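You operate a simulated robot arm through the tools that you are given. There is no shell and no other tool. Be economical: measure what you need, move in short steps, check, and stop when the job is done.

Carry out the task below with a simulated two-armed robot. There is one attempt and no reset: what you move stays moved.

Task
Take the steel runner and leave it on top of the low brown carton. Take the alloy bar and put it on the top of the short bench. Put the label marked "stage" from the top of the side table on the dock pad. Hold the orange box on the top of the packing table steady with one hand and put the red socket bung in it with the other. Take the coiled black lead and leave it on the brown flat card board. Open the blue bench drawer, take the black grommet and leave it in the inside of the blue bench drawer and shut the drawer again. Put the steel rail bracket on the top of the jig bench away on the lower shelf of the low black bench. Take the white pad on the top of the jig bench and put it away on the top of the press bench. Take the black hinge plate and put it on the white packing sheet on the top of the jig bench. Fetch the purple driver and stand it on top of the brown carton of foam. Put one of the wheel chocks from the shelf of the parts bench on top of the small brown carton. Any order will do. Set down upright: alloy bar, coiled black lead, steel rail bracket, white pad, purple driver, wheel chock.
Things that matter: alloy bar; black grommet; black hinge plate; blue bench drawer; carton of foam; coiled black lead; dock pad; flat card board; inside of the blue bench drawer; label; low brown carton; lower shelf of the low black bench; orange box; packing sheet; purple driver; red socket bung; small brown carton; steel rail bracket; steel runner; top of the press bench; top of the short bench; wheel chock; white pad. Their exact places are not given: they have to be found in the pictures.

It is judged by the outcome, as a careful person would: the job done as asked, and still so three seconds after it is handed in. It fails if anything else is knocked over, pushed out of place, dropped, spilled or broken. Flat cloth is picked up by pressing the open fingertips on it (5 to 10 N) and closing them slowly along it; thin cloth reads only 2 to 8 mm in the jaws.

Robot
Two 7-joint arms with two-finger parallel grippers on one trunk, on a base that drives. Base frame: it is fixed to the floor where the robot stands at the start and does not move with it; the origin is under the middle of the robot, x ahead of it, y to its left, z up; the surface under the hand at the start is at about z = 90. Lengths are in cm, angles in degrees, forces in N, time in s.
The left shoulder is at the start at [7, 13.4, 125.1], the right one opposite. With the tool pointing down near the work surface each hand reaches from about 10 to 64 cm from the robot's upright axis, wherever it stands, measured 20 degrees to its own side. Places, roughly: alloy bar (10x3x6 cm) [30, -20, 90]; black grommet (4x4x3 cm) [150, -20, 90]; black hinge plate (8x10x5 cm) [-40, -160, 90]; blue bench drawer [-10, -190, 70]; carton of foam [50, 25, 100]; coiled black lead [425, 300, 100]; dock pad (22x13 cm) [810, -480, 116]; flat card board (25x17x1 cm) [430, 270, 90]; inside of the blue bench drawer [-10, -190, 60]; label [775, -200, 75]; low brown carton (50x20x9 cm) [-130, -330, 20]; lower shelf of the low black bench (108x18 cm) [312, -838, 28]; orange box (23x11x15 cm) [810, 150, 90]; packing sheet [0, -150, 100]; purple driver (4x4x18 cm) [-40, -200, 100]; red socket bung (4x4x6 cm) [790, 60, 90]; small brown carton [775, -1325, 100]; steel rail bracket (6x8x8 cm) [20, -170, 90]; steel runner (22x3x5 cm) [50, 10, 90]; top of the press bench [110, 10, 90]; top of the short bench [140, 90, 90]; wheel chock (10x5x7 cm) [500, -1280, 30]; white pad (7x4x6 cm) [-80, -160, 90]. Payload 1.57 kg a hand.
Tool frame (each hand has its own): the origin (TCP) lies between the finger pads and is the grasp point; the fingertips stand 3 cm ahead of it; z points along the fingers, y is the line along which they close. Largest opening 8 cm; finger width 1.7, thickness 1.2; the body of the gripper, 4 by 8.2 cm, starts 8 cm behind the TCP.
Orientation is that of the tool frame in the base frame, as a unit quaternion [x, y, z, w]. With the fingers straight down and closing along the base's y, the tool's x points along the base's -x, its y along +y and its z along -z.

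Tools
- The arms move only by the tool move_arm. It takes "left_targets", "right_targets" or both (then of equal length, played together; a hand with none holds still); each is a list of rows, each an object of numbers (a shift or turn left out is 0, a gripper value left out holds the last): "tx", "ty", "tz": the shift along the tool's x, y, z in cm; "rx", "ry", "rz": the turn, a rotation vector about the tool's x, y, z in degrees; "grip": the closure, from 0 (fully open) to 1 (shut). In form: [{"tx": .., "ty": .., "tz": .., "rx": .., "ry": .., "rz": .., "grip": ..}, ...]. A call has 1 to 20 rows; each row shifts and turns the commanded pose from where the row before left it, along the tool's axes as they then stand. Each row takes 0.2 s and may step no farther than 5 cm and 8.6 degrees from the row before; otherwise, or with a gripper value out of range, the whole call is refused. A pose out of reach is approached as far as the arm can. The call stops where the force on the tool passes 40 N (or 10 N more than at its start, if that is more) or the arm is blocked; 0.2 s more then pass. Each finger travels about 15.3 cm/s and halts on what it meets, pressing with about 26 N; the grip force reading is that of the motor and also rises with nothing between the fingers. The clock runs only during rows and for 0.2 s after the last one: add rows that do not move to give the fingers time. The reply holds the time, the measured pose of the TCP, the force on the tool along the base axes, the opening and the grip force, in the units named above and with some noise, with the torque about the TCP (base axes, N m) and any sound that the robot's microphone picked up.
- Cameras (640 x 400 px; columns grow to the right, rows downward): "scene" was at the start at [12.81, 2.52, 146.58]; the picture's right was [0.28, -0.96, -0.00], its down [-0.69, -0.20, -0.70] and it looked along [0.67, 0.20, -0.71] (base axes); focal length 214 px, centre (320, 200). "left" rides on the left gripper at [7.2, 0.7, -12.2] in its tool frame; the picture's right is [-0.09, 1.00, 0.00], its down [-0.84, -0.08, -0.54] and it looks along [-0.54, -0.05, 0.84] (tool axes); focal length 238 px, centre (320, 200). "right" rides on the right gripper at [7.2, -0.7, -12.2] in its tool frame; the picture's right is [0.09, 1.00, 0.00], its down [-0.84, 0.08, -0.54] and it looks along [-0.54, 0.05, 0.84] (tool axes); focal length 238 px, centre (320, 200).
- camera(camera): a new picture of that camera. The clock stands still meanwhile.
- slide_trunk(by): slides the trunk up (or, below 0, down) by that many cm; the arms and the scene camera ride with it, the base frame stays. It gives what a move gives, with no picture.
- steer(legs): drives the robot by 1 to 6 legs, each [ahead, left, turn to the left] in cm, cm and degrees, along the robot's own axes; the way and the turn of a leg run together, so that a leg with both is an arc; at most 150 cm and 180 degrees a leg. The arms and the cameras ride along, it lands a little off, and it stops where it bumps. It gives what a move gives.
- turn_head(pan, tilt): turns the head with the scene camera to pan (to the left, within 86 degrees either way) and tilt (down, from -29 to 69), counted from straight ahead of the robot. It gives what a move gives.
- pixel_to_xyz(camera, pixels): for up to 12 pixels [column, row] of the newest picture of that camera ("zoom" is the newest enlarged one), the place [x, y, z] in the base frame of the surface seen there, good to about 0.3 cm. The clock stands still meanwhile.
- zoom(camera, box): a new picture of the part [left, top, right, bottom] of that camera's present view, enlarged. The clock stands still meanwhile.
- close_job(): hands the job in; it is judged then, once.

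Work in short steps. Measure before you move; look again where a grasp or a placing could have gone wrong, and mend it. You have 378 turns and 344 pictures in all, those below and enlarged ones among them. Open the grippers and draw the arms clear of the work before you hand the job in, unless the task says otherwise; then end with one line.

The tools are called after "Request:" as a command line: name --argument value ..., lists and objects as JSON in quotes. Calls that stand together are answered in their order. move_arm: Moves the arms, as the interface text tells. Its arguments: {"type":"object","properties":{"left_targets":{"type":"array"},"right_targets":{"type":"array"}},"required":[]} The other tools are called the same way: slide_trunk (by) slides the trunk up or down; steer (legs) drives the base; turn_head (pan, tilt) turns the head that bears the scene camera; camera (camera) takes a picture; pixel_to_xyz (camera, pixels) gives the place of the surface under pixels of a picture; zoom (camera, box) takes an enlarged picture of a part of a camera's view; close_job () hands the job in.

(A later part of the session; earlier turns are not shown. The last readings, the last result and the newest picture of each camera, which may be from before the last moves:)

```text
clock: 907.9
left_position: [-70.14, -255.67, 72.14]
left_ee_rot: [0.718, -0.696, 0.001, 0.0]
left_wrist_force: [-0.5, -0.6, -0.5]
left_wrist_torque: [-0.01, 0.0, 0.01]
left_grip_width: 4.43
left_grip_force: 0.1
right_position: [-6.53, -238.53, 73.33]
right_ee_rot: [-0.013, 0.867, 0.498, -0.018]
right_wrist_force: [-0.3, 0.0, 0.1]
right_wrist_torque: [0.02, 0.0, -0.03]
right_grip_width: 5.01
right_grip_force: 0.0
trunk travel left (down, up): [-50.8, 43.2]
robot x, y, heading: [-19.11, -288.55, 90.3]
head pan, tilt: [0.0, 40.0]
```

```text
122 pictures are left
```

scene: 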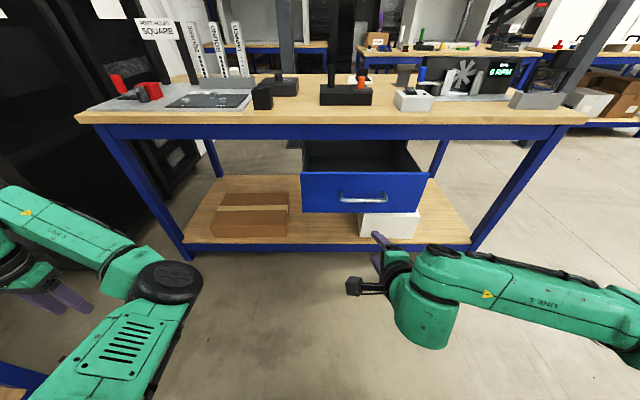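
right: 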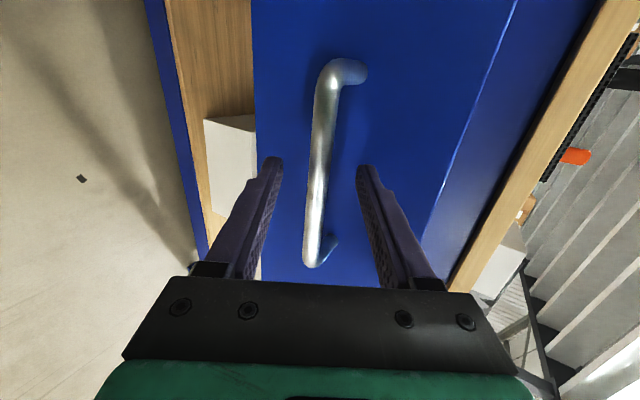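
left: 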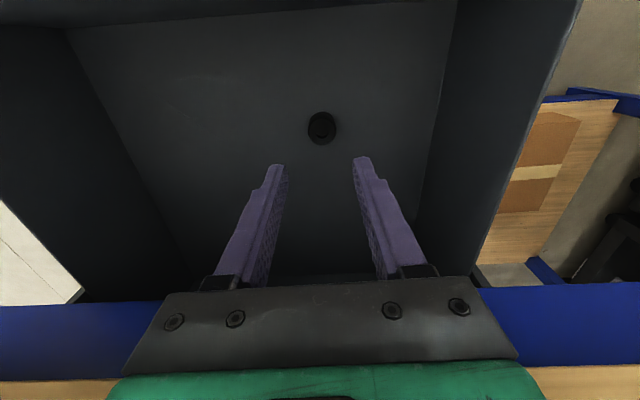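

In position. I grip the bar and push the drawer shut by driving ahead 24.

Request:
move_arm --right_targets '[{"grip": 0.7}, {"grip": 1}, {"grip": 1}, {"grip": 1}]'

Request:
steer --legs '[[23.5, 0, 0]]'

Request:
camera --camera "scene"

```text
clock: 908.9
left_position: [-70.14, -255.67, 71.99]
left_ee_rot: [0.717, -0.697, 0.002, 0.001]
left_wrist_force: [0.0, -0.5, -0.4]
left_wrist_torque: [0.0, -0.01, -0.01]
left_grip_width: 4.4
left_grip_force: 0.0
right_position: [-6.66, -238.67, 73.12]
right_ee_rot: [-0.013, 0.867, 0.498, -0.019]
right_wrist_force: [-0.7, -2.2, -4.8]
right_wrist_torque: [-0.09, 0.12, -0.13]
right_grip_width: 1.38
right_grip_force: 30.9
trunk travel left (down, up): [-50.8, 43.2]
robot x, y, heading: [-19.39, -288.24, 90.5]
head pan, tilt: [0.0, 40.0]
```

```text
clock: 910.7
left_position: [-70.24, -231.76, 71.96]
left_ee_rot: [0.717, -0.697, 0.002, 0.001]
left_wrist_force: [1.0, -0.6, -0.8]
left_wrist_torque: [0.0, 0.01, 0.02]
left_grip_width: 4.41
left_grip_force: 0.1
right_position: [-6.69, -214.75, 73.12]
right_ee_rot: [-0.013, 0.867, 0.498, -0.017]
right_wrist_force: [-5.5, 4.5, -7.8]
right_wrist_torque: [-0.07, 0.4, 0.42]
right_grip_width: 1.36
right_grip_force: 30.6
trunk travel left (down, up): [-50.8, 43.2]
robot x, y, heading: [-19.58, -264.62, 90.1]
head pan, tilt: [0.0, 40.0]
```

```text
121 pictures are left
```

scene: 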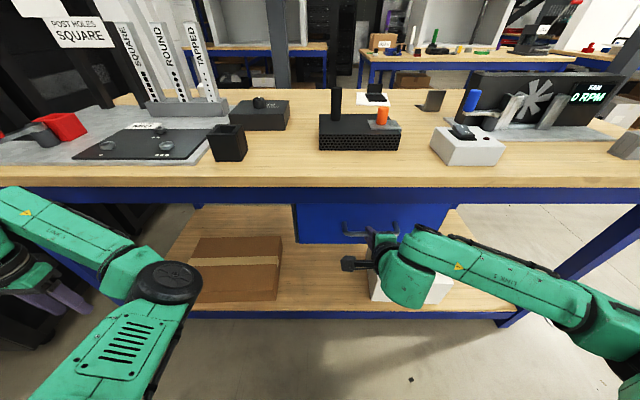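

Nearly closed. I push a little more with the arm until it stops.

Request:
move_arm --right_targets '[{"tz": 0.5, "ty": 0.3}, {"tz": 0.4, "ty": 0.25}, {}]'

Request:
pixel_to_xyz --camera "scene" --pixels '[[310, 220], [320, 235], [430, 215], [310, 198]]'

```text
clock: 911.6
left_position: [-70.19, -232.14, 72.2]
left_ee_rot: [0.716, -0.698, 0.0, -0.001]
left_wrist_force: [1.1, 0.2, -0.2]
left_wrist_torque: [0.01, 0.0, -0.01]
left_grip_width: 4.4
left_grip_force: 0.0
right_position: [-6.71, -214.61, 73.01]
right_ee_rot: [-0.012, 0.869, 0.495, -0.019]
right_wrist_force: [4.5, -14.9, 7.0]
right_wrist_torque: [-0.11, 0.19, 0.18]
right_grip_width: 1.38
right_grip_force: 30.0
trunk travel left (down, up): [-50.8, 43.2]
robot x, y, heading: [-19.46, -264.43, 90.2]
head pan, tilt: [0.0, 40.0]
stopped in row 3 (right hand): the force on the tool passed its limit at 41 N (the readings are from after the stop); the commanded pose is now the measured one
```

```text
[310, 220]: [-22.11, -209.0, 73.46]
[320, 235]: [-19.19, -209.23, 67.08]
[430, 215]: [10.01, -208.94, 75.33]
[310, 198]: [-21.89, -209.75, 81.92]
```

The drawer is fully shut (front y -209). I release the handle and back off, re-pose the right hand, and drive round to the north side for the bracket.

Request:
move_arm --right_targets '[{"grip": 0.6}, {"grip": 0.375}, {}, {"tz": -2.6, "ty": -1.5}, {"tz": -2.6, "ty": -1.5}]'

Request:
steer --legs '[[-40, 0, 0]]'

Request:
slide_trunk --by 36

Request:
move_arm --right_targets '[{"rx": 8.5}, {"rx": 8.5}, {"rx": 8.5}, {"rx": 8.5}, {"rx": 8.5}, {"rx": 8.5}, {"rx": 8.5}, {"rz": -8.5}, {"rz": -8.5}, {"rz": -8.5}, {"rz": -8.5}, {"rz": -8.5}, {"rz": -8.5}, {"rz": -8.5}, {"rz": -8.5}, {"rz": -8.5}, {"rz": -8.5}, {"rz": -4}]'

Request:
camera --camera "scene"

```text
clock: 912.8
left_position: [-70.23, -231.85, 72.1]
left_ee_rot: [0.716, -0.698, 0.001, 0.0]
left_wrist_force: [-0.5, 0.9, -0.8]
left_wrist_torque: [0.0, -0.04, -0.01]
left_grip_width: 4.39
left_grip_force: 0.1
right_position: [-6.54, -220.19, 72.99]
right_ee_rot: [-0.012, 0.87, 0.493, -0.018]
right_wrist_force: [-0.4, 0.7, 0.1]
right_wrist_torque: [0.01, 0.02, 0.01]
right_grip_width: 4.98
right_grip_force: 0.0
trunk travel left (down, up): [-50.8, 43.2]
robot x, y, heading: [-19.28, -264.61, 90.0]
head pan, tilt: [0.0, 40.0]
```

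```text
clock: 915.2
left_position: [-70.08, -271.85, 72.08]
left_ee_rot: [0.717, -0.697, 0.001, -0.001]
left_wrist_force: [-0.5, -0.5, -0.1]
left_wrist_torque: [0.03, 0.01, 0.0]
left_grip_width: 4.42
left_grip_force: 0.0
right_position: [-6.48, -260.0, 72.88]
right_ee_rot: [-0.013, 0.869, 0.493, -0.019]
right_wrist_force: [0.8, -0.2, -0.5]
right_wrist_torque: [-0.01, 0.01, 0.03]
right_grip_width: 5.01
right_grip_force: 0.1
trunk travel left (down, up): [-50.8, 43.2]
robot x, y, heading: [-19.01, -304.57, 90.3]
head pan, tilt: [0.0, 40.0]
```

```text
clock: 918.8
left_position: [-70.09, -271.84, 108.07]
left_ee_rot: [0.718, -0.696, 0.001, 0.0]
left_wrist_force: [-0.3, 0.2, 0.0]
left_wrist_torque: [-0.03, -0.03, 0.01]
left_grip_width: 4.38
left_grip_force: 0.0
right_position: [-6.52, -259.95, 108.84]
right_ee_rot: [-0.014, 0.87, 0.493, -0.018]
right_wrist_force: [0.4, -0.1, 0.2]
right_wrist_torque: [-0.02, 0.0, -0.02]
right_grip_width: 5.02
right_grip_force: 0.1
trunk travel left (down, up): [-86.8, 7.2]
robot x, y, heading: [-19.13, -304.39, 90.2]
head pan, tilt: [0.0, 40.0]
```

```text
clock: 922.5
left_position: [-70.12, -271.75, 108.04]
left_ee_rot: [0.717, -0.697, 0.002, -0.001]
left_wrist_force: [-0.1, 0.3, -0.6]
left_wrist_torque: [0.0, 0.0, 0.02]
left_grip_width: 4.42
left_grip_force: 0.0
right_position: [-6.41, -259.96, 108.98]
right_ee_rot: [0.716, -0.698, -0.004, 0.009]
right_wrist_force: [0.5, -0.2, -0.5]
right_wrist_torque: [-0.03, 0.01, 0.0]
right_grip_width: 5.0
right_grip_force: 0.1
trunk travel left (down, up): [-86.8, 7.2]
robot x, y, heading: [-18.72, -304.41, 90.2]
head pan, tilt: [0.0, 40.0]
```

```text
120 pictures are left
```

scene: 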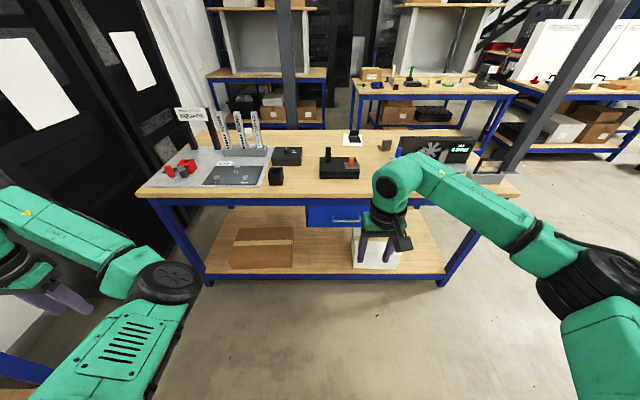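

I drive round to the north side and face south opposite the bracket.

Request:
steer --legs '[[0, -148, 0], [145, 0, 0], [68, 0, 0], [0, 0, 180], [0, -94, 0]]'

Request:
turn_head --pan -10 --tilt 48

Request:
camera --camera "scene"

```text
clock: 951.9
left_position: [83.69, -124.64, 107.91]
left_ee_rot: [0.698, 0.716, 0.0, -0.002]
left_wrist_force: [0.7, -0.2, -0.2]
left_wrist_torque: [0.0, 0.0, 0.01]
left_grip_width: 4.4
left_grip_force: 0.1
right_position: [20.1, -136.28, 108.86]
right_ee_rot: [0.699, 0.715, 0.009, 0.004]
right_wrist_force: [0.2, 0.0, -1.1]
right_wrist_torque: [0.04, 0.01, 0.0]
right_grip_width: 5.0
right_grip_force: 0.1
trunk travel left (down, up): [-86.8, 7.2]
robot x, y, heading: [33.04, -91.94, -89.8]
head pan, tilt: [0.0, 40.0]
```

```text
clock: 952.6
left_position: [83.74, -124.62, 108.06]
left_ee_rot: [0.698, 0.717, 0.0, -0.001]
left_wrist_force: [0.6, -0.3, -1.0]
left_wrist_torque: [-0.02, 0.01, 0.03]
left_grip_width: 4.39
left_grip_force: 0.1
right_position: [20.12, -136.27, 108.92]
right_ee_rot: [0.699, 0.715, 0.009, 0.004]
right_wrist_force: [-0.7, -0.2, 0.4]
right_wrist_torque: [0.0, 0.0, -0.03]
right_grip_width: 5.0
right_grip_force: 0.0
trunk travel left (down, up): [-86.8, 7.2]
robot x, y, heading: [33.09, -92.45, -90.2]
head pan, tilt: [-10.0, 48.0]
```

```text
119 pictures are left
```

scene: 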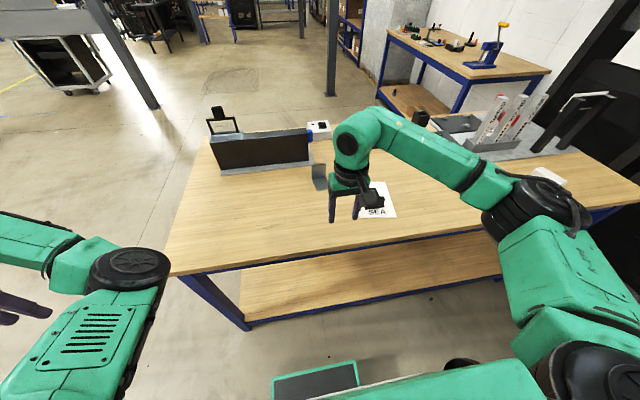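

I pitch the right hand 42 degrees forward with the gripper open and look at the bracket.

Request:
move_arm --right_targets '[{"ry": -8.5, "grip": 0}, {"ry": -8.5}, {"ry": -8.5}, {"ry": -8.5}, {"ry": -8.5}, {}]'

Request:
steer --legs '[[18, 0, 0]]'

Request:
camera --camera "right"

```text
clock: 954.0
left_position: [83.68, -124.59, 108.0]
left_ee_rot: [0.698, 0.716, 0.0, -0.002]
left_wrist_force: [0.1, -0.3, -0.2]
left_wrist_torque: [0.01, 0.04, -0.02]
left_grip_width: 4.4
left_grip_force: 0.0
right_position: [20.19, -136.41, 108.93]
right_ee_rot: [0.655, 0.664, -0.246, 0.263]
right_wrist_force: [-0.3, -0.7, -1.2]
right_wrist_torque: [0.01, 0.0, 0.01]
right_grip_width: 8.01
right_grip_force: 0.0
trunk travel left (down, up): [-86.8, 7.2]
robot x, y, heading: [33.29, -91.82, -90.0]
head pan, tilt: [-10.0, 48.0]
```

```text
clock: 955.5
left_position: [83.74, -142.25, 108.12]
left_ee_rot: [0.698, 0.716, -0.001, 0.0]
left_wrist_force: [-0.1, 0.6, -0.3]
left_wrist_torque: [-0.05, 0.03, -0.04]
left_grip_width: 4.4
left_grip_force: 0.0
right_position: [20.07, -153.81, 109.08]
right_ee_rot: [0.655, 0.664, -0.246, 0.264]
right_wrist_force: [-0.3, 0.0, -0.4]
right_wrist_torque: [-0.01, -0.01, 0.0]
right_grip_width: 8.0
right_grip_force: 0.1
trunk travel left (down, up): [-86.8, 7.2]
robot x, y, heading: [33.14, -109.48, -90.1]
head pan, tilt: [-10.0, 48.0]
```

```text
118 pictures are left
```

right: 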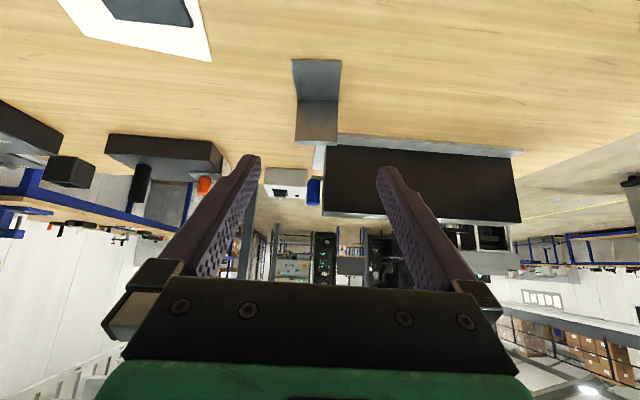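

Request:
pixel_to_xyz --camera "right" --pixels '[[295, 62], [339, 63], [298, 97], [337, 97], [299, 138], [335, 139], [316, 120], [316, 80], [318, 160], [340, 160], [330, 142]]'

Request:
zoom --camera "right" --box '[260, 40, 380, 200]'

```text
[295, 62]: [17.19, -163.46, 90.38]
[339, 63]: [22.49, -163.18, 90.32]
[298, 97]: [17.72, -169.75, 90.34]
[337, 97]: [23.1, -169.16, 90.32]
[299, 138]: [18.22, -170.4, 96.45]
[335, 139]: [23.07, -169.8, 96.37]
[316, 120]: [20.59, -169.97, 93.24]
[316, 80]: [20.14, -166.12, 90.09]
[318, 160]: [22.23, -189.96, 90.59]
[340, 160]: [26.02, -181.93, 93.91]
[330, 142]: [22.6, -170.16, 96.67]
```

```text
2.50 times, centred on (320, 120) of right
```

zoom: 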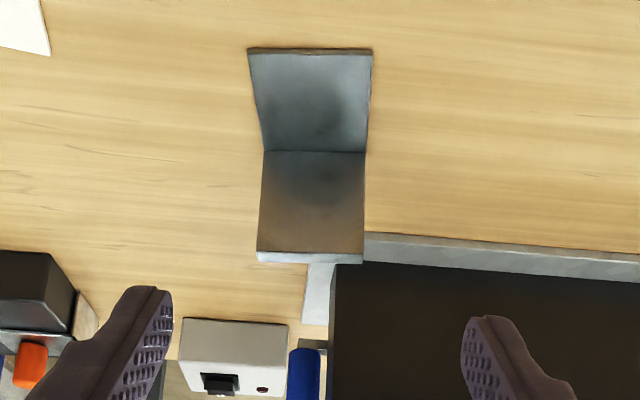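

Bracket: x 17.3–23.1, upright plate at y -170, yaw about 6 degrees. I align the yaw and move in along the tool axis.

Request:
move_arm --right_targets '[{"rx": -4.05, "rz": -4.42}, {"tz": 4.3, "tx": 0.1, "ty": -0.3}, {"tz": 4.3, "tx": 0.1, "ty": -0.3}, {"tz": 4.3, "tx": 0.1, "ty": -0.3}, {}]'

Request:
camera --camera "right"

```text
clock: 956.7
left_position: [83.73, -142.41, 108.14]
left_ee_rot: [0.698, 0.716, 0.0, -0.001]
left_wrist_force: [-0.1, 0.4, 0.0]
left_wrist_torque: [0.0, 0.01, -0.02]
left_grip_width: 4.38
left_grip_force: 0.1
right_position: [20.29, -162.5, 99.15]
right_ee_rot: [0.619, 0.698, -0.232, 0.277]
right_wrist_force: [0.3, 0.2, 0.2]
right_wrist_torque: [0.03, -0.01, 0.03]
right_grip_width: 8.0
right_grip_force: 0.0
trunk travel left (down, up): [-86.8, 7.2]
robot x, y, heading: [33.16, -109.79, -90.2]
head pan, tilt: [-10.0, 48.0]
```

```text
116 pictures are left
```

right: 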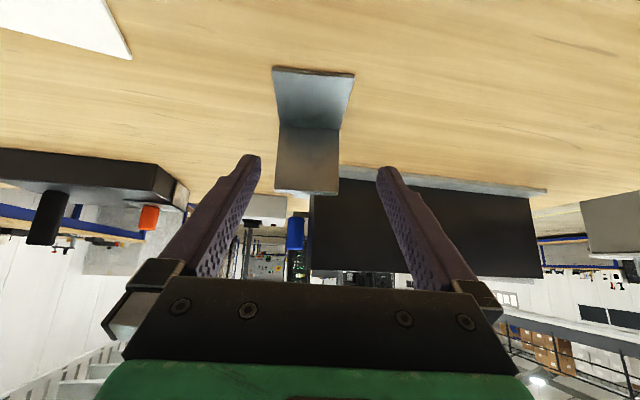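

Slightly off to the left; I shift 0.7 and go the remaining 8.5 cm.

Request:
move_arm --right_targets '[{"tz": 4.2, "tx": 0.1, "ty": -0.6}, {"tz": 3.6, "tx": 0.1, "ty": -0.5}, {}]'

Request:
camera --camera "right"

```text
clock: 957.5
left_position: [83.67, -142.34, 108.18]
left_ee_rot: [0.698, 0.717, 0.0, -0.002]
left_wrist_force: [-0.5, 0.9, -0.3]
left_wrist_torque: [-0.01, 0.03, -0.03]
left_grip_width: 4.42
left_grip_force: 0.1
right_position: [20.09, -167.8, 93.23]
right_ee_rot: [0.619, 0.698, -0.232, 0.277]
right_wrist_force: [-0.3, -0.4, 0.1]
right_wrist_torque: [-0.01, 0.03, 0.0]
right_grip_width: 8.0
right_grip_force: 0.0
trunk travel left (down, up): [-86.8, 7.2]
robot x, y, heading: [33.01, -109.33, -90.0]
head pan, tilt: [-10.0, 48.0]
```

```text
115 pictures are left
```

right: 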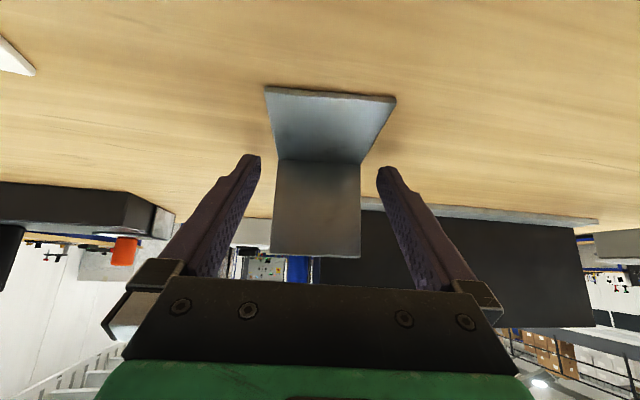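

Straddled. I move 1 cm forward and close gently.

Request:
move_arm --right_targets '[{"tz": 0.6, "tx": -0.75}, {}, {"grip": 0.15}, {"grip": 0.3}, {"grip": 1}, {"grip": 1}, {"grip": 1}]'

Request:
camera --camera "right"

```text
clock: 959.1
left_position: [83.68, -142.55, 108.1]
left_ee_rot: [0.698, 0.716, -0.001, -0.002]
left_wrist_force: [0.6, -0.6, 0.6]
left_wrist_torque: [-0.02, 0.01, 0.0]
left_grip_width: 4.42
left_grip_force: 0.1
right_position: [20.21, -168.71, 93.23]
right_ee_rot: [0.619, 0.698, -0.23, 0.277]
right_wrist_force: [-0.5, 0.2, 1.7]
right_wrist_torque: [0.0, 0.09, 0.02]
right_grip_width: 5.97
right_grip_force: 26.4
trunk travel left (down, up): [-86.8, 7.2]
robot x, y, heading: [33.19, -109.52, -90.2]
head pan, tilt: [-10.0, 48.0]
```

```text
114 pictures are left
```

right: 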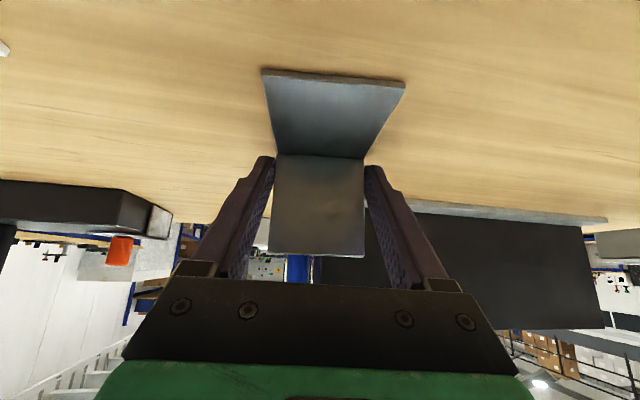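

Gripped (6.0 cm). I lift with the trunk and back away.

Request:
slide_trunk --by 6.5

Request:
camera --camera "right"

Request:
steer --legs '[[-18, 0, 0]]'

```text
clock: 960.1
left_position: [83.81, -142.47, 114.59]
left_ee_rot: [0.697, 0.717, 0.0, -0.002]
left_wrist_force: [0.3, 0.0, 0.2]
left_wrist_torque: [0.04, 0.04, 0.0]
left_grip_width: 4.41
left_grip_force: 0.2
right_position: [20.21, -168.77, 99.71]
right_ee_rot: [0.619, 0.698, -0.231, 0.277]
right_wrist_force: [-0.4, -0.2, -1.2]
right_wrist_torque: [0.02, 0.0, -0.03]
right_grip_width: 5.97
right_grip_force: 26.0
trunk travel left (down, up): [-93.3, 0.7]
robot x, y, heading: [33.07, -109.95, -89.9]
head pan, tilt: [-10.0, 48.0]
```

```text
113 pictures are left
```

right: 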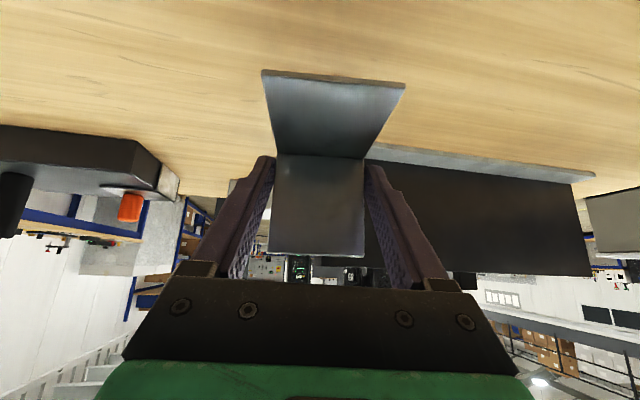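

```text
clock: 961.6
left_position: [83.72, -124.94, 114.4]
left_ee_rot: [0.697, 0.717, 0.002, -0.003]
left_wrist_force: [-0.2, -0.7, 0.3]
left_wrist_torque: [0.03, 0.01, -0.01]
left_grip_width: 4.38
left_grip_force: 0.1
right_position: [20.28, -151.18, 99.66]
right_ee_rot: [0.62, 0.698, -0.23, 0.275]
right_wrist_force: [-0.4, 0.3, -2.2]
right_wrist_torque: [0.03, 0.01, 0.02]
right_grip_width: 5.95
right_grip_force: 26.0
trunk travel left (down, up): [-93.3, 0.7]
robot x, y, heading: [32.68, -92.2, -90.2]
head pan, tilt: [-10.0, 48.0]
```

I draw the bracket in, go east of the bench and then south toward the low black bench.

Request:
move_arm --right_targets '[{"tz": -4.5}, {"tz": -4.5}, {"tz": -3}]'

Request:
steer --legs '[[0, 100, 0], [145, 0, 0], [145, 0, 0], [100, 0, 0]]'

Request:
turn_head --pan 25 --tilt 20

Request:
camera --camera "scene"

```text
clock: 962.4
left_position: [83.67, -124.51, 114.53]
left_ee_rot: [0.698, 0.717, 0.0, -0.002]
left_wrist_force: [0.2, 0.3, 0.4]
left_wrist_torque: [-0.01, 0.01, 0.0]
left_grip_width: 4.43
left_grip_force: 0.1
right_position: [19.04, -142.78, 108.73]
right_ee_rot: [0.619, 0.697, -0.231, 0.278]
right_wrist_force: [-0.1, -0.7, -0.7]
right_wrist_torque: [0.04, 0.0, 0.04]
right_grip_width: 5.94
right_grip_force: 26.3
trunk travel left (down, up): [-93.3, 0.7]
robot x, y, heading: [33.24, -92.09, -90.0]
head pan, tilt: [-10.0, 48.0]
```

```text
clock: 985.9
left_position: [180.85, -513.46, 114.67]
left_ee_rot: [0.701, 0.714, 0.0, -0.002]
left_wrist_force: [0.3, 0.5, -0.1]
left_wrist_torque: [0.0, -0.01, 0.0]
left_grip_width: 4.4
left_grip_force: 0.0
right_position: [116.08, -531.05, 108.66]
right_ee_rot: [0.621, 0.695, -0.233, 0.276]
right_wrist_force: [-0.3, 0.2, -0.8]
right_wrist_torque: [0.03, -0.01, 0.03]
right_grip_width: 5.92
right_grip_force: 26.4
trunk travel left (down, up): [-93.3, 0.7]
robot x, y, heading: [130.27, -480.36, -90.4]
head pan, tilt: [-10.0, 48.0]
```

```text
clock: 986.9
left_position: [180.83, -513.56, 114.57]
left_ee_rot: [0.702, 0.712, 0.001, -0.001]
left_wrist_force: [-0.6, 0.3, 0.0]
left_wrist_torque: [-0.01, 0.01, -0.01]
left_grip_width: 4.43
left_grip_force: 0.1
right_position: [115.98, -531.28, 108.59]
right_ee_rot: [0.622, 0.695, -0.231, 0.275]
right_wrist_force: [-0.4, -0.5, -1.3]
right_wrist_torque: [0.02, -0.04, 0.02]
right_grip_width: 5.93
right_grip_force: 25.6
trunk travel left (down, up): [-93.3, 0.7]
robot x, y, heading: [130.13, -480.37, -90.6]
head pan, tilt: [25.0, 20.0]
```

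```text
112 pictures are left
```

scene: 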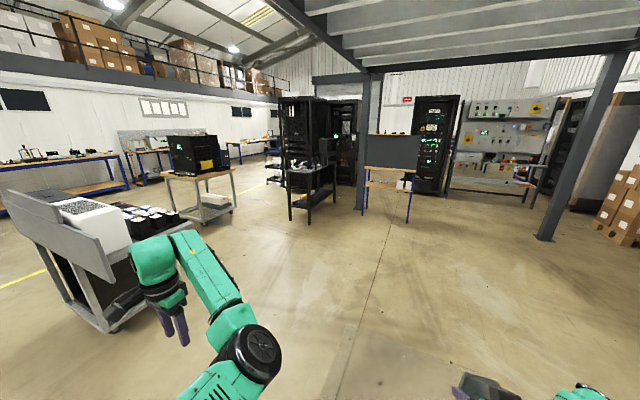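

A small black bench with a lower shelf shows at (312,190). I zoom in and measure.

Request:
zoom --camera "scene" --box '[270, 140, 430, 240]'

Request:
pixel_to_xyz --camera "scene" --pixels '[[292, 218], [335, 200], [312, 203], [290, 180], [335, 165], [318, 170], [308, 228], [365, 215], [315, 195], [300, 205]]'

```text
4.00 times, centred on (350, 190) of scene
```

zoom: 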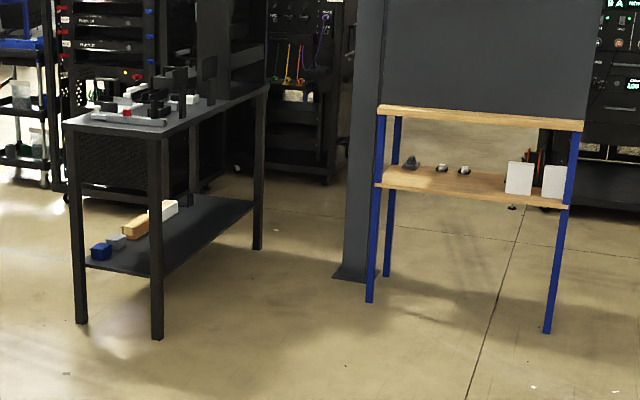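

```text
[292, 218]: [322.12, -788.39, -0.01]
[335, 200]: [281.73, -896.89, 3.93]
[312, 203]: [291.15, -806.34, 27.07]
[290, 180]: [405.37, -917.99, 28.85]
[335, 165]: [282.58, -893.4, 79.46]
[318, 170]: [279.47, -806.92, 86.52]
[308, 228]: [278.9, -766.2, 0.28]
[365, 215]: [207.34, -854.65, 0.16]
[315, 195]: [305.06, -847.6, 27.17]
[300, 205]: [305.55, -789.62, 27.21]
```

Request:
pixel_to_xyz --camera "scene" --pixels '[[356, 208], [362, 214], [406, 222], [368, 207], [290, 203], [306, 198], [318, 192], [325, 190], [333, 190], [300, 199], [310, 198], [322, 195]]'

Request:
zoom --camera "scene" --box '[280, 165, 345, 230]'

```text
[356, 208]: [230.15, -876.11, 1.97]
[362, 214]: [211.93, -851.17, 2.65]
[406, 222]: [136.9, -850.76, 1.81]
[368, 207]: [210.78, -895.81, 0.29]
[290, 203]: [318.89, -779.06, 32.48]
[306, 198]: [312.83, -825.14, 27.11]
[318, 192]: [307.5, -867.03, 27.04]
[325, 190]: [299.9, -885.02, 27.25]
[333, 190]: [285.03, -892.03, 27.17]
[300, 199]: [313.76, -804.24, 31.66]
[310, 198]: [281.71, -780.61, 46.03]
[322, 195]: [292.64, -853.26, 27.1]
```

```text
6.15 times, centred on (312, 198) of scene
```

zoom: 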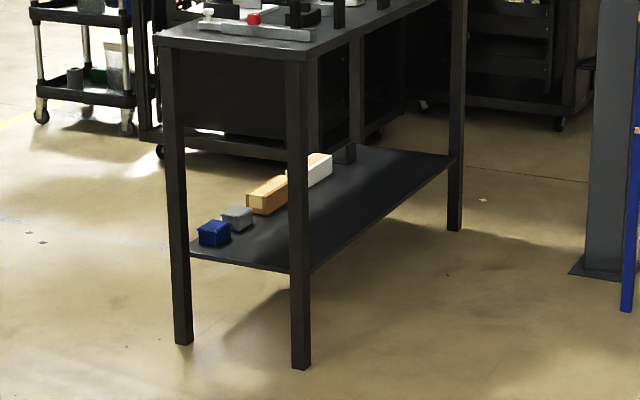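

The shelf is at z 27, x 283–322, with its west half free. I drive to its west side and face east.

Request:
steer --legs '[[145, 0, 0.6], [145, 0, 0], [20, 0, 0], [0, 0, 90], [70, 0, 0]]'

Request:
slide_trunk --by -40

Request:
turn_head --pan -10 --tilt 30

Request:
camera --camera "scene"

```text
clock: 1009.3
left_position: [230.36, -737.98, 114.62]
left_ee_rot: [-0.017, 1.0, -0.001, -0.001]
left_wrist_force: [-0.1, 0.1, -0.2]
left_wrist_torque: [-0.02, -0.02, 0.0]
left_grip_width: 4.4
left_grip_force: 0.1
right_position: [249.19, -802.51, 108.79]
right_ee_rot: [-0.06, 0.931, 0.034, 0.359]
right_wrist_force: [0.9, -0.5, -1.0]
right_wrist_torque: [-0.01, -0.03, 0.01]
right_grip_width: 5.95
right_grip_force: 25.9
trunk travel left (down, up): [-93.3, 0.7]
robot x, y, heading: [198.14, -789.31, 0.7]
head pan, tilt: [25.0, 20.0]
```

```text
clock: 1013.2
left_position: [230.46, -738.05, 74.53]
left_ee_rot: [-0.017, 1.0, -0.001, -0.001]
left_wrist_force: [-0.2, -0.2, 0.5]
left_wrist_torque: [0.0, 0.02, 0.0]
left_grip_width: 4.4
left_grip_force: 0.1
right_position: [249.12, -802.38, 68.65]
right_ee_rot: [-0.06, 0.931, 0.034, 0.359]
right_wrist_force: [-0.1, 0.9, -1.4]
right_wrist_torque: [0.01, 0.02, 0.01]
right_grip_width: 5.95
right_grip_force: 25.7
trunk travel left (down, up): [-53.3, 40.7]
robot x, y, heading: [197.9, -789.68, 0.5]
head pan, tilt: [25.0, 20.0]
```

```text
clock: 1014.2
left_position: [230.42, -738.06, 74.6]
left_ee_rot: [-0.018, 1.0, -0.001, -0.001]
left_wrist_force: [0.5, -0.6, 0.4]
left_wrist_torque: [-0.04, 0.04, -0.03]
left_grip_width: 4.41
left_grip_force: 0.0
right_position: [249.12, -802.48, 68.66]
right_ee_rot: [-0.059, 0.931, 0.033, 0.359]
right_wrist_force: [0.3, -0.2, -1.1]
right_wrist_torque: [0.01, 0.01, 0.01]
right_grip_width: 5.92
right_grip_force: 25.7
trunk travel left (down, up): [-53.3, 40.7]
robot x, y, heading: [197.85, -789.08, 0.6]
head pan, tilt: [-10.0, 30.0]
```

```text
109 pictures are left
```

scene: 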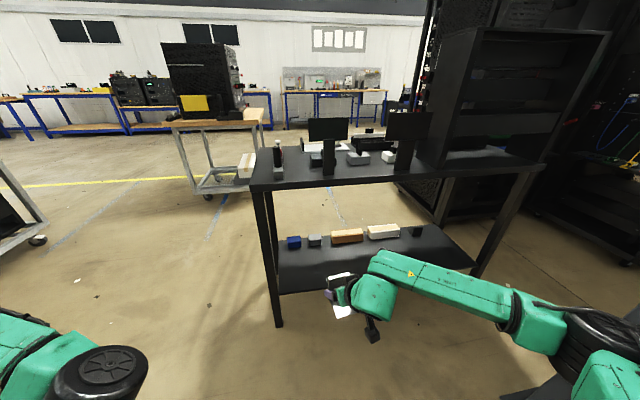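

Request:
pixel_to_xyz --camera "scene" --pixels '[[290, 291], [320, 285], [310, 265], [348, 240], [348, 246], [385, 238], [440, 255], [420, 245], [300, 250], [262, 200], [400, 258], [275, 320]]'

```text
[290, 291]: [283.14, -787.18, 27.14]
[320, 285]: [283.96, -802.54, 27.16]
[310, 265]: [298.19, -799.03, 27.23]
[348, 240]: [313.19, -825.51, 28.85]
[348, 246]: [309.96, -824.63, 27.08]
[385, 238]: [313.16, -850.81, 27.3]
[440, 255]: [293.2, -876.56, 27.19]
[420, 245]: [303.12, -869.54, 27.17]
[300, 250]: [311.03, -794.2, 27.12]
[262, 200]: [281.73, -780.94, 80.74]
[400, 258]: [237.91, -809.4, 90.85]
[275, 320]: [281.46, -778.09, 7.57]
```

Front half of the shelf is free (x 284–310). I lower the trunk 31 more and drive in.

Request:
slide_trunk --by -31

Request:
steer --legs '[[25, -11, -0.6]]'

Request:
camera --camera "scene"

Request:
camera --camera "right"

```text
clock: 1017.3
left_position: [230.4, -737.96, 43.57]
left_ee_rot: [-0.017, 1.0, -0.001, -0.001]
left_wrist_force: [-0.1, -0.3, 0.5]
left_wrist_torque: [-0.01, -0.01, 0.0]
left_grip_width: 4.38
left_grip_force: 0.1
right_position: [249.18, -802.47, 37.69]
right_ee_rot: [-0.06, 0.931, 0.034, 0.359]
right_wrist_force: [0.3, 0.0, -1.2]
right_wrist_torque: [0.0, 0.01, -0.03]
right_grip_width: 5.94
right_grip_force: 25.3
trunk travel left (down, up): [-22.3, 71.7]
robot x, y, heading: [198.09, -789.05, 0.4]
head pan, tilt: [-10.0, 30.0]
```

```text
clock: 1019.2
left_position: [256.22, -749.44, 43.56]
left_ee_rot: [-0.01, 1.0, -0.001, -0.002]
left_wrist_force: [-0.3, -0.3, 0.3]
left_wrist_torque: [-0.03, 0.02, 0.0]
left_grip_width: 4.39
left_grip_force: 0.1
right_position: [274.2, -814.17, 37.72]
right_ee_rot: [-0.054, 0.932, 0.032, 0.358]
right_wrist_force: [0.1, 0.3, -1.2]
right_wrist_torque: [0.0, 0.0, 0.02]
right_grip_width: 5.91
right_grip_force: 26.0
trunk travel left (down, up): [-22.3, 71.7]
robot x, y, heading: [222.95, -800.16, -0.2]
head pan, tilt: [-10.0, 30.0]
```

```text
108 pictures are left
```

scene: 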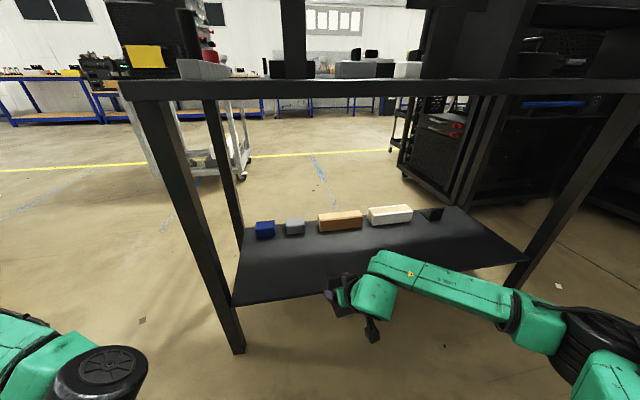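

```text
107 pictures are left
```

right: 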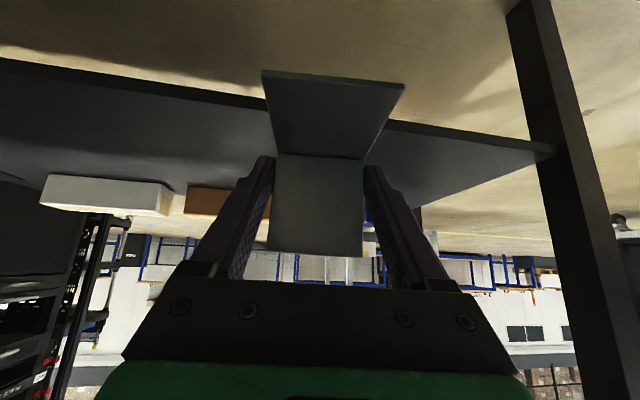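

Height is fine. I drive 23 further in.

Request:
steer --legs '[[22.5, 0, 0]]'

Request:
move_arm --right_targets '[{"tx": 1.69, "tz": 1.84}, {"tx": 1.69, "tz": 1.84}, {"tx": 1, "tz": 1.1}, {}]'

Request:
camera --camera "right"

Request:
camera --camera "scene"

```text
clock: 1020.9
left_position: [278.56, -749.54, 43.55]
left_ee_rot: [-0.01, 1.0, -0.001, -0.001]
left_wrist_force: [0.0, -0.4, 0.3]
left_wrist_torque: [-0.03, 0.03, 0.0]
left_grip_width: 4.41
left_grip_force: 0.0
right_position: [296.54, -814.18, 37.64]
right_ee_rot: [-0.054, 0.931, 0.032, 0.359]
right_wrist_force: [0.4, 0.7, -1.9]
right_wrist_torque: [-0.02, 0.02, -0.04]
right_grip_width: 5.96
right_grip_force: 25.6
trunk travel left (down, up): [-22.3, 71.7]
robot x, y, heading: [245.22, -799.71, -0.2]
head pan, tilt: [-10.0, 30.0]
```

```text
clock: 1021.9
left_position: [278.46, -749.44, 43.57]
left_ee_rot: [-0.011, 1.0, 0.0, -0.002]
left_wrist_force: [-0.2, 0.0, -0.7]
left_wrist_torque: [-0.04, 0.01, 0.01]
left_grip_width: 4.4
left_grip_force: 0.2
right_position: [296.34, -814.05, 30.97]
right_ee_rot: [-0.054, 0.931, 0.032, 0.359]
right_wrist_force: [-0.3, 0.2, -1.4]
right_wrist_torque: [0.01, 0.0, 0.02]
right_grip_width: 5.93
right_grip_force: 26.1
trunk travel left (down, up): [-22.3, 71.7]
robot x, y, heading: [245.66, -800.19, -0.3]
head pan, tilt: [-10.0, 30.0]
```

```text
106 pictures are left
```

right: 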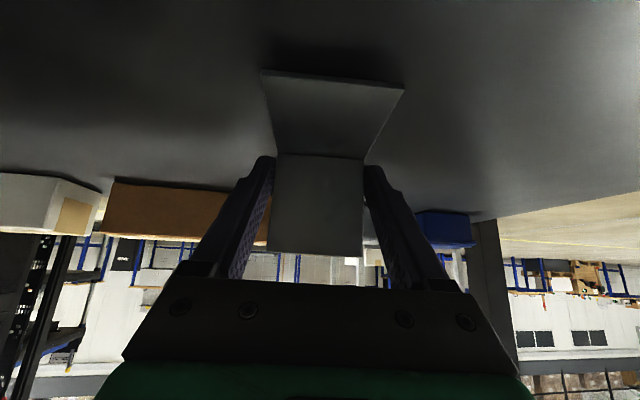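

```text
105 pictures are left
```

scene: 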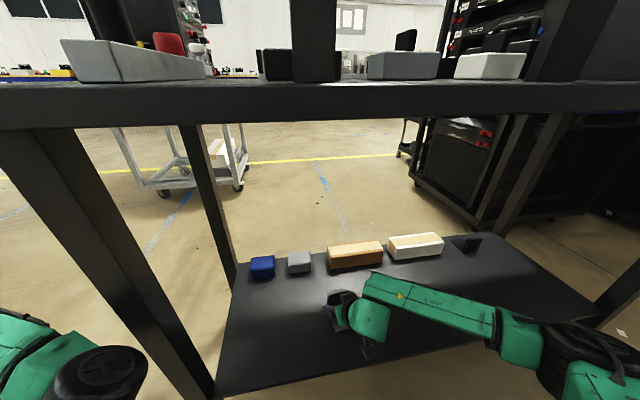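

Bottom nearly on the shelf (z 31.0; contact expected at 30.4). I lower in small steps.

Request:
move_arm --right_targets '[{"tx": 0.24, "tz": 0.26}, {"tx": 0.17, "tz": 0.18}, {}]'

```text
clock: 1022.7
left_position: [278.43, -749.45, 43.56]
left_ee_rot: [-0.01, 1.0, -0.001, -0.002]
left_wrist_force: [-0.4, -0.1, -0.1]
left_wrist_torque: [0.05, 0.01, 0.02]
left_grip_width: 4.4
left_grip_force: 0.1
right_position: [296.31, -814.1, 30.47]
right_ee_rot: [-0.054, 0.932, 0.032, 0.358]
right_wrist_force: [-0.9, -0.2, -2.6]
right_wrist_torque: [0.02, 0.03, -0.01]
right_grip_width: 5.95
right_grip_force: 26.1
trunk travel left (down, up): [-22.3, 71.7]
robot x, y, heading: [245.62, -800.04, -0.3]
head pan, tilt: [-10.0, 30.0]
```

Request:
move_arm --right_targets '[{"tx": 0.14, "tz": 0.15}, {"tx": 0.1, "tz": 0.11}, {}]'

```text
clock: 1023.5
left_position: [278.47, -749.52, 43.59]
left_ee_rot: [-0.01, 1.0, -0.001, 0.0]
left_wrist_force: [1.1, 0.2, -0.3]
left_wrist_torque: [0.03, -0.02, 0.0]
left_grip_width: 4.42
left_grip_force: 0.1
right_position: [296.41, -814.09, 30.28]
right_ee_rot: [-0.054, 0.931, 0.032, 0.361]
right_wrist_force: [-2.6, -1.5, 10.2]
right_wrist_torque: [-0.42, 0.3, -0.02]
right_grip_width: 5.94
right_grip_force: 25.9
trunk travel left (down, up): [-22.3, 71.7]
robot x, y, heading: [245.76, -799.91, 0.1]
head pan, tilt: [-10.0, 30.0]
```

Contact (10 N). I open fully and withdraw along the tool axis.

Request:
move_arm --right_targets '[{"grip": 0.2}, {"grip": 0.1}, {"grip": 0}, {}, {"tz": -2}, {"tz": -3}, {"tz": -4}, {"tz": -4}]'

Request:
camera --camera "right"

Request:
camera --camera "scene"

```text
clock: 1025.3
left_position: [278.46, -749.55, 43.54]
left_ee_rot: [-0.01, 1.0, -0.001, -0.001]
left_wrist_force: [0.1, 0.0, 0.0]
left_wrist_torque: [-0.01, 0.0, -0.03]
left_grip_width: 4.4
left_grip_force: 0.0
right_position: [287.76, -815.16, 39.86]
right_ee_rot: [-0.053, 0.932, 0.031, 0.358]
right_wrist_force: [0.5, 0.3, -0.2]
right_wrist_torque: [-0.02, 0.0, -0.01]
right_grip_width: 8.02
right_grip_force: 0.1
trunk travel left (down, up): [-22.3, 71.7]
robot x, y, heading: [245.77, -799.95, -0.2]
head pan, tilt: [-10.0, 30.0]
```

```text
104 pictures are left
```

right: 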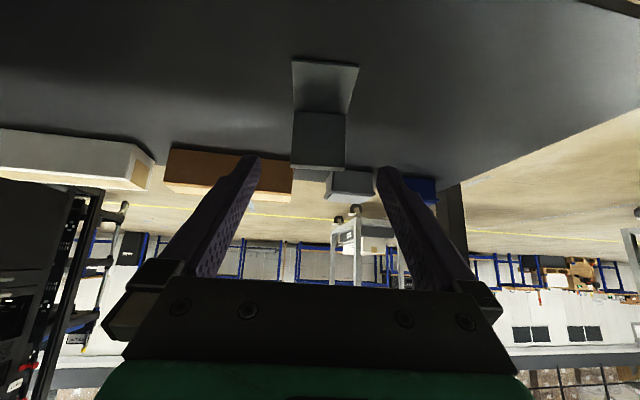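

```text
103 pictures are left
```

scene: 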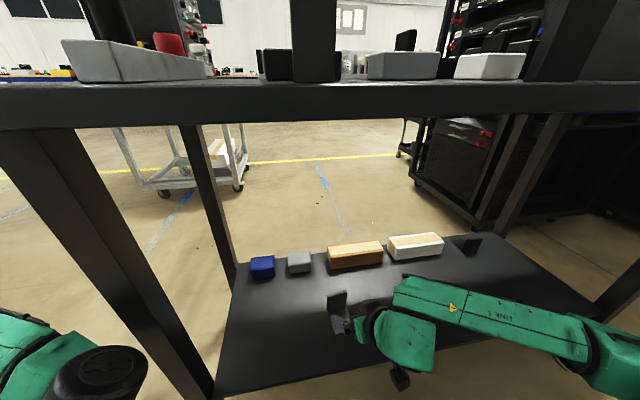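

The bracket stands on the shelf, but the named area (108x18 at x 312) may mean the rear half, so I'll move it about 12 cm further in, still clear of the blocks. I regrip it.

Request:
move_arm --right_targets '[{"tz": 4}, {"tz": 4}, {"tz": 3}, {"tz": 2}, {}, {"grip": 0.2}, {"grip": 1}, {"grip": 1}, {"grip": 1}]'

Request:
pixel_to_xyz --camera "scene" --pixels '[[300, 268], [300, 274], [342, 262], [342, 270], [262, 276], [355, 264], [335, 258], [288, 268], [311, 268], [330, 262]]'

```text
clock: 1027.3
left_position: [278.53, -749.5, 43.66]
left_ee_rot: [-0.011, 1.0, -0.001, 0.0]
left_wrist_force: [0.1, 0.4, -0.3]
left_wrist_torque: [-0.05, 0.01, 0.01]
left_grip_width: 4.4
left_grip_force: 0.1
right_position: [296.44, -814.06, 30.25]
right_ee_rot: [-0.054, 0.931, 0.032, 0.358]
right_wrist_force: [0.2, 0.6, -0.7]
right_wrist_torque: [0.03, -0.03, 0.01]
right_grip_width: 6.03
right_grip_force: 26.1
trunk travel left (down, up): [-22.3, 71.7]
robot x, y, heading: [245.39, -799.9, -0.4]
head pan, tilt: [-10.0, 30.0]
```

```text
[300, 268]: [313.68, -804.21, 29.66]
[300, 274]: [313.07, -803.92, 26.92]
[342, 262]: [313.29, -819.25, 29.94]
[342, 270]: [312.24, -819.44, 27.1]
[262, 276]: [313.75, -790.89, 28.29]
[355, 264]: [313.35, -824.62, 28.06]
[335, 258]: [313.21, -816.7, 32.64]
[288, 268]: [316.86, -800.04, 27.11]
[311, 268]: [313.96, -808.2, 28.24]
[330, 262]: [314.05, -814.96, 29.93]
```

Block fronts are at x 313. I lift 2 cm, go in 13 cm (8 by base, 5 by arm), and set it down.

Request:
slide_trunk --by 2

Request:
steer --legs '[[8, 0, 0]]'

Request:
move_arm --right_targets '[{"tx": -1.6, "tz": 1.47}, {"tx": -1.6, "tz": 1.47}, {}]'

Request:
camera --camera "right"

```text
clock: 1028.0
left_position: [278.53, -749.56, 45.5]
left_ee_rot: [-0.011, 1.0, -0.001, -0.002]
left_wrist_force: [0.0, -0.1, 0.2]
left_wrist_torque: [0.0, 0.03, -0.01]
left_grip_width: 4.39
left_grip_force: 0.0
right_position: [296.41, -814.02, 32.16]
right_ee_rot: [-0.054, 0.931, 0.031, 0.359]
right_wrist_force: [0.0, 0.8, -0.8]
right_wrist_torque: [0.01, -0.01, 0.0]
right_grip_width: 5.97
right_grip_force: 26.3
trunk travel left (down, up): [-24.3, 69.7]
robot x, y, heading: [245.72, -799.99, 0.2]
head pan, tilt: [-10.0, 30.0]
```

```text
clock: 1028.9
left_position: [278.89, -748.57, 45.22]
left_ee_rot: [-0.022, 1.0, -0.002, -0.01]
left_wrist_force: [-2.0, 2.4, 1.5]
left_wrist_torque: [-0.17, -0.17, 0.0]
left_grip_width: 4.42
left_grip_force: 0.1
right_position: [299.37, -812.36, 33.11]
right_ee_rot: [-0.066, 0.928, 0.036, 0.365]
right_wrist_force: [-1.2, -0.1, 0.1]
right_wrist_torque: [0.01, 0.0, -0.01]
right_grip_width: 5.93
right_grip_force: 25.8
trunk travel left (down, up): [-24.3, 69.7]
robot x, y, heading: [248.52, -800.06, 1.2]
head pan, tilt: [-10.0, 30.0]
stopped in leg 1: the robot was blocked; the commanded pose is now the measured one
```

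```text
clock: 1029.7
left_position: [279.11, -748.55, 45.01]
left_ee_rot: [-0.021, 1.0, -0.004, -0.009]
left_wrist_force: [-0.4, -0.4, 0.4]
left_wrist_torque: [0.03, -0.01, -0.02]
left_grip_width: 4.38
left_grip_force: 0.1
right_position: [303.85, -811.85, 33.33]
right_ee_rot: [-0.067, 0.927, 0.035, 0.368]
right_wrist_force: [-0.8, 0.2, -1.4]
right_wrist_torque: [-0.03, 0.0, 0.01]
right_grip_width: 5.99
right_grip_force: 25.8
trunk travel left (down, up): [-24.3, 69.7]
robot x, y, heading: [248.62, -799.58, 1.3]
head pan, tilt: [-10.0, 30.0]
```

```text
102 pictures are left
```

right: 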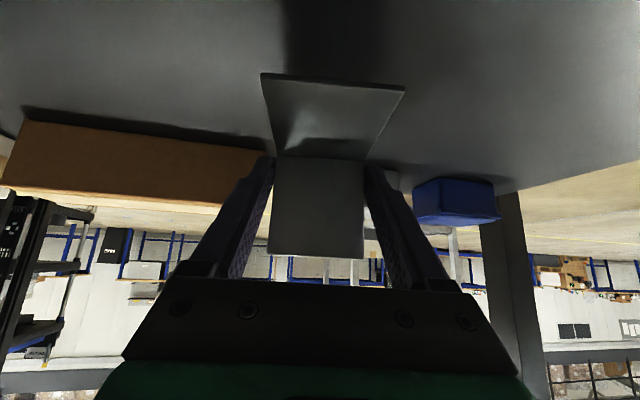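

Something on the left blocked the base. I back 2 cm and look there.

Request:
steer --legs '[[-2, 0, 0]]'

Request:
turn_head --pan 40 --tilt 45

Request:
camera --camera "scene"

```text
clock: 1030.5
left_position: [278.01, -748.77, 44.48]
left_ee_rot: [-0.017, 1.0, -0.004, -0.02]
left_wrist_force: [0.2, 0.8, 0.2]
left_wrist_torque: [-0.01, 0.0, -0.01]
left_grip_width: 4.41
left_grip_force: 0.1
right_position: [302.37, -812.02, 32.13]
right_ee_rot: [-0.064, 0.931, 0.035, 0.358]
right_wrist_force: [-0.2, 0.4, -1.8]
right_wrist_torque: [0.04, 0.01, 0.01]
right_grip_width: 5.99
right_grip_force: 26.5
trunk travel left (down, up): [-24.3, 69.7]
robot x, y, heading: [246.72, -800.13, 1.2]
head pan, tilt: [-10.0, 30.0]
```

```text
clock: 1031.7
left_position: [278.13, -748.82, 44.52]
left_ee_rot: [-0.018, 1.0, -0.004, -0.02]
left_wrist_force: [0.5, 0.2, 0.0]
left_wrist_torque: [-0.01, -0.02, 0.0]
left_grip_width: 4.4
left_grip_force: 0.1
right_position: [302.41, -812.06, 32.27]
right_ee_rot: [-0.064, 0.931, 0.036, 0.358]
right_wrist_force: [0.6, -1.2, -1.6]
right_wrist_torque: [0.01, -0.02, -0.02]
right_grip_width: 5.96
right_grip_force: 26.0
trunk travel left (down, up): [-24.3, 69.7]
robot x, y, heading: [247.12, -800.07, 1.2]
head pan, tilt: [40.0, 45.0]
```

```text
101 pictures are left
```

scene: 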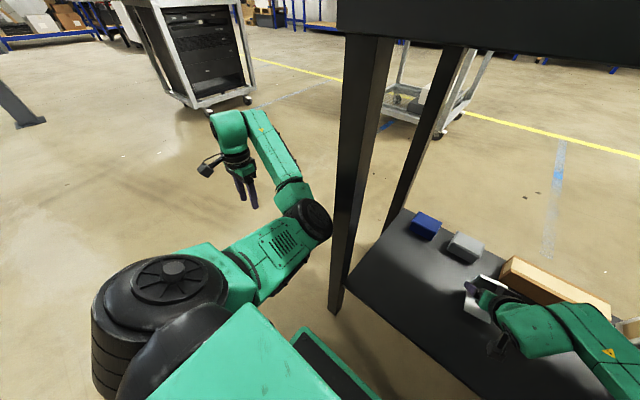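

My left elbow touched the bench leg. I check the leg hasn't moved.

Request:
pixel_to_xyz --camera "scene" --pixels '[[350, 150], [340, 280], [365, 160], [425, 225], [465, 245], [545, 270], [315, 220]]'

```text
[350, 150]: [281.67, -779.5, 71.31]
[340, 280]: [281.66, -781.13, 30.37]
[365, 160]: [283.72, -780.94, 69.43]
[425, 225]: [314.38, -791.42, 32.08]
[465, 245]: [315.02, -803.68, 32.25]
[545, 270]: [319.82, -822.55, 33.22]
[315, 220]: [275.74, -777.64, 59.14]
```

The bench is unmoved. I extend the right arm the remaining 7 cm instead.

Request:
move_arm --right_targets '[{"tx": -1.8, "tz": 1.6}, {"tx": -1.8, "tz": 1.6}, {"tx": -1.6, "tz": 1.5}, {}]'

Request:
camera --camera "right"

```text
clock: 1032.7
left_position: [278.07, -748.83, 44.51]
left_ee_rot: [-0.018, 1.0, -0.004, -0.02]
left_wrist_force: [0.0, -0.1, -0.9]
left_wrist_torque: [-0.05, 0.01, 0.03]
left_grip_width: 4.38
left_grip_force: 0.1
right_position: [309.37, -811.04, 32.2]
right_ee_rot: [-0.065, 0.931, 0.036, 0.358]
right_wrist_force: [0.5, 0.0, -1.9]
right_wrist_torque: [-0.01, 0.03, -0.01]
right_grip_width: 5.95
right_grip_force: 25.9
trunk travel left (down, up): [-24.3, 69.7]
robot x, y, heading: [246.73, -799.83, 1.2]
head pan, tilt: [40.0, 45.0]
```

```text
100 pictures are left
```

right: 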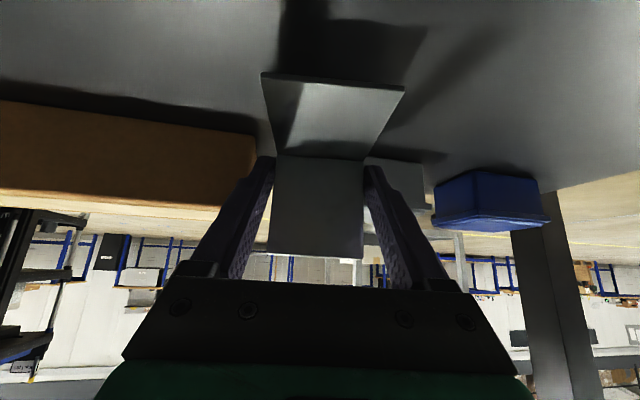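

I ease back 0.5 cm for clearance from the blocks, then lower to contact.

Request:
move_arm --right_targets '[{"tx": 0.4, "tz": -0.35}, {"tx": 0.8, "tz": 0.9}, {"tx": 0.3, "tz": 0.33}, {}]'

```text
clock: 1033.7
left_position: [278.15, -748.77, 44.5]
left_ee_rot: [-0.017, 1.0, -0.005, -0.02]
left_wrist_force: [-0.4, 0.3, -0.5]
left_wrist_torque: [0.0, 0.0, 0.03]
left_grip_width: 4.4
left_grip_force: 0.0
right_position: [308.65, -811.05, 30.61]
right_ee_rot: [-0.065, 0.931, 0.037, 0.358]
right_wrist_force: [0.1, 0.0, -1.2]
right_wrist_torque: [-0.01, 0.01, 0.0]
right_grip_width: 5.98
right_grip_force: 25.6
trunk travel left (down, up): [-24.3, 69.7]
robot x, y, heading: [246.68, -800.1, 1.4]
head pan, tilt: [40.0, 45.0]
```

Request:
move_arm --right_targets '[{"tx": 0.15, "tz": 0.17}, {"tx": 0.12, "tz": 0.13}, {}]'

```text
clock: 1034.5
left_position: [278.16, -748.81, 44.52]
left_ee_rot: [-0.017, 1.0, -0.004, -0.019]
left_wrist_force: [1.0, 0.1, 0.4]
left_wrist_torque: [0.02, 0.01, -0.02]
left_grip_width: 4.42
left_grip_force: 0.1
right_position: [308.79, -811.06, 30.37]
right_ee_rot: [-0.065, 0.931, 0.036, 0.358]
right_wrist_force: [0.8, 0.0, 1.4]
right_wrist_torque: [-0.13, 0.15, 0.04]
right_grip_width: 5.94
right_grip_force: 25.9
trunk travel left (down, up): [-24.3, 69.7]
robot x, y, heading: [246.93, -799.61, 1.2]
head pan, tilt: [40.0, 45.0]
```

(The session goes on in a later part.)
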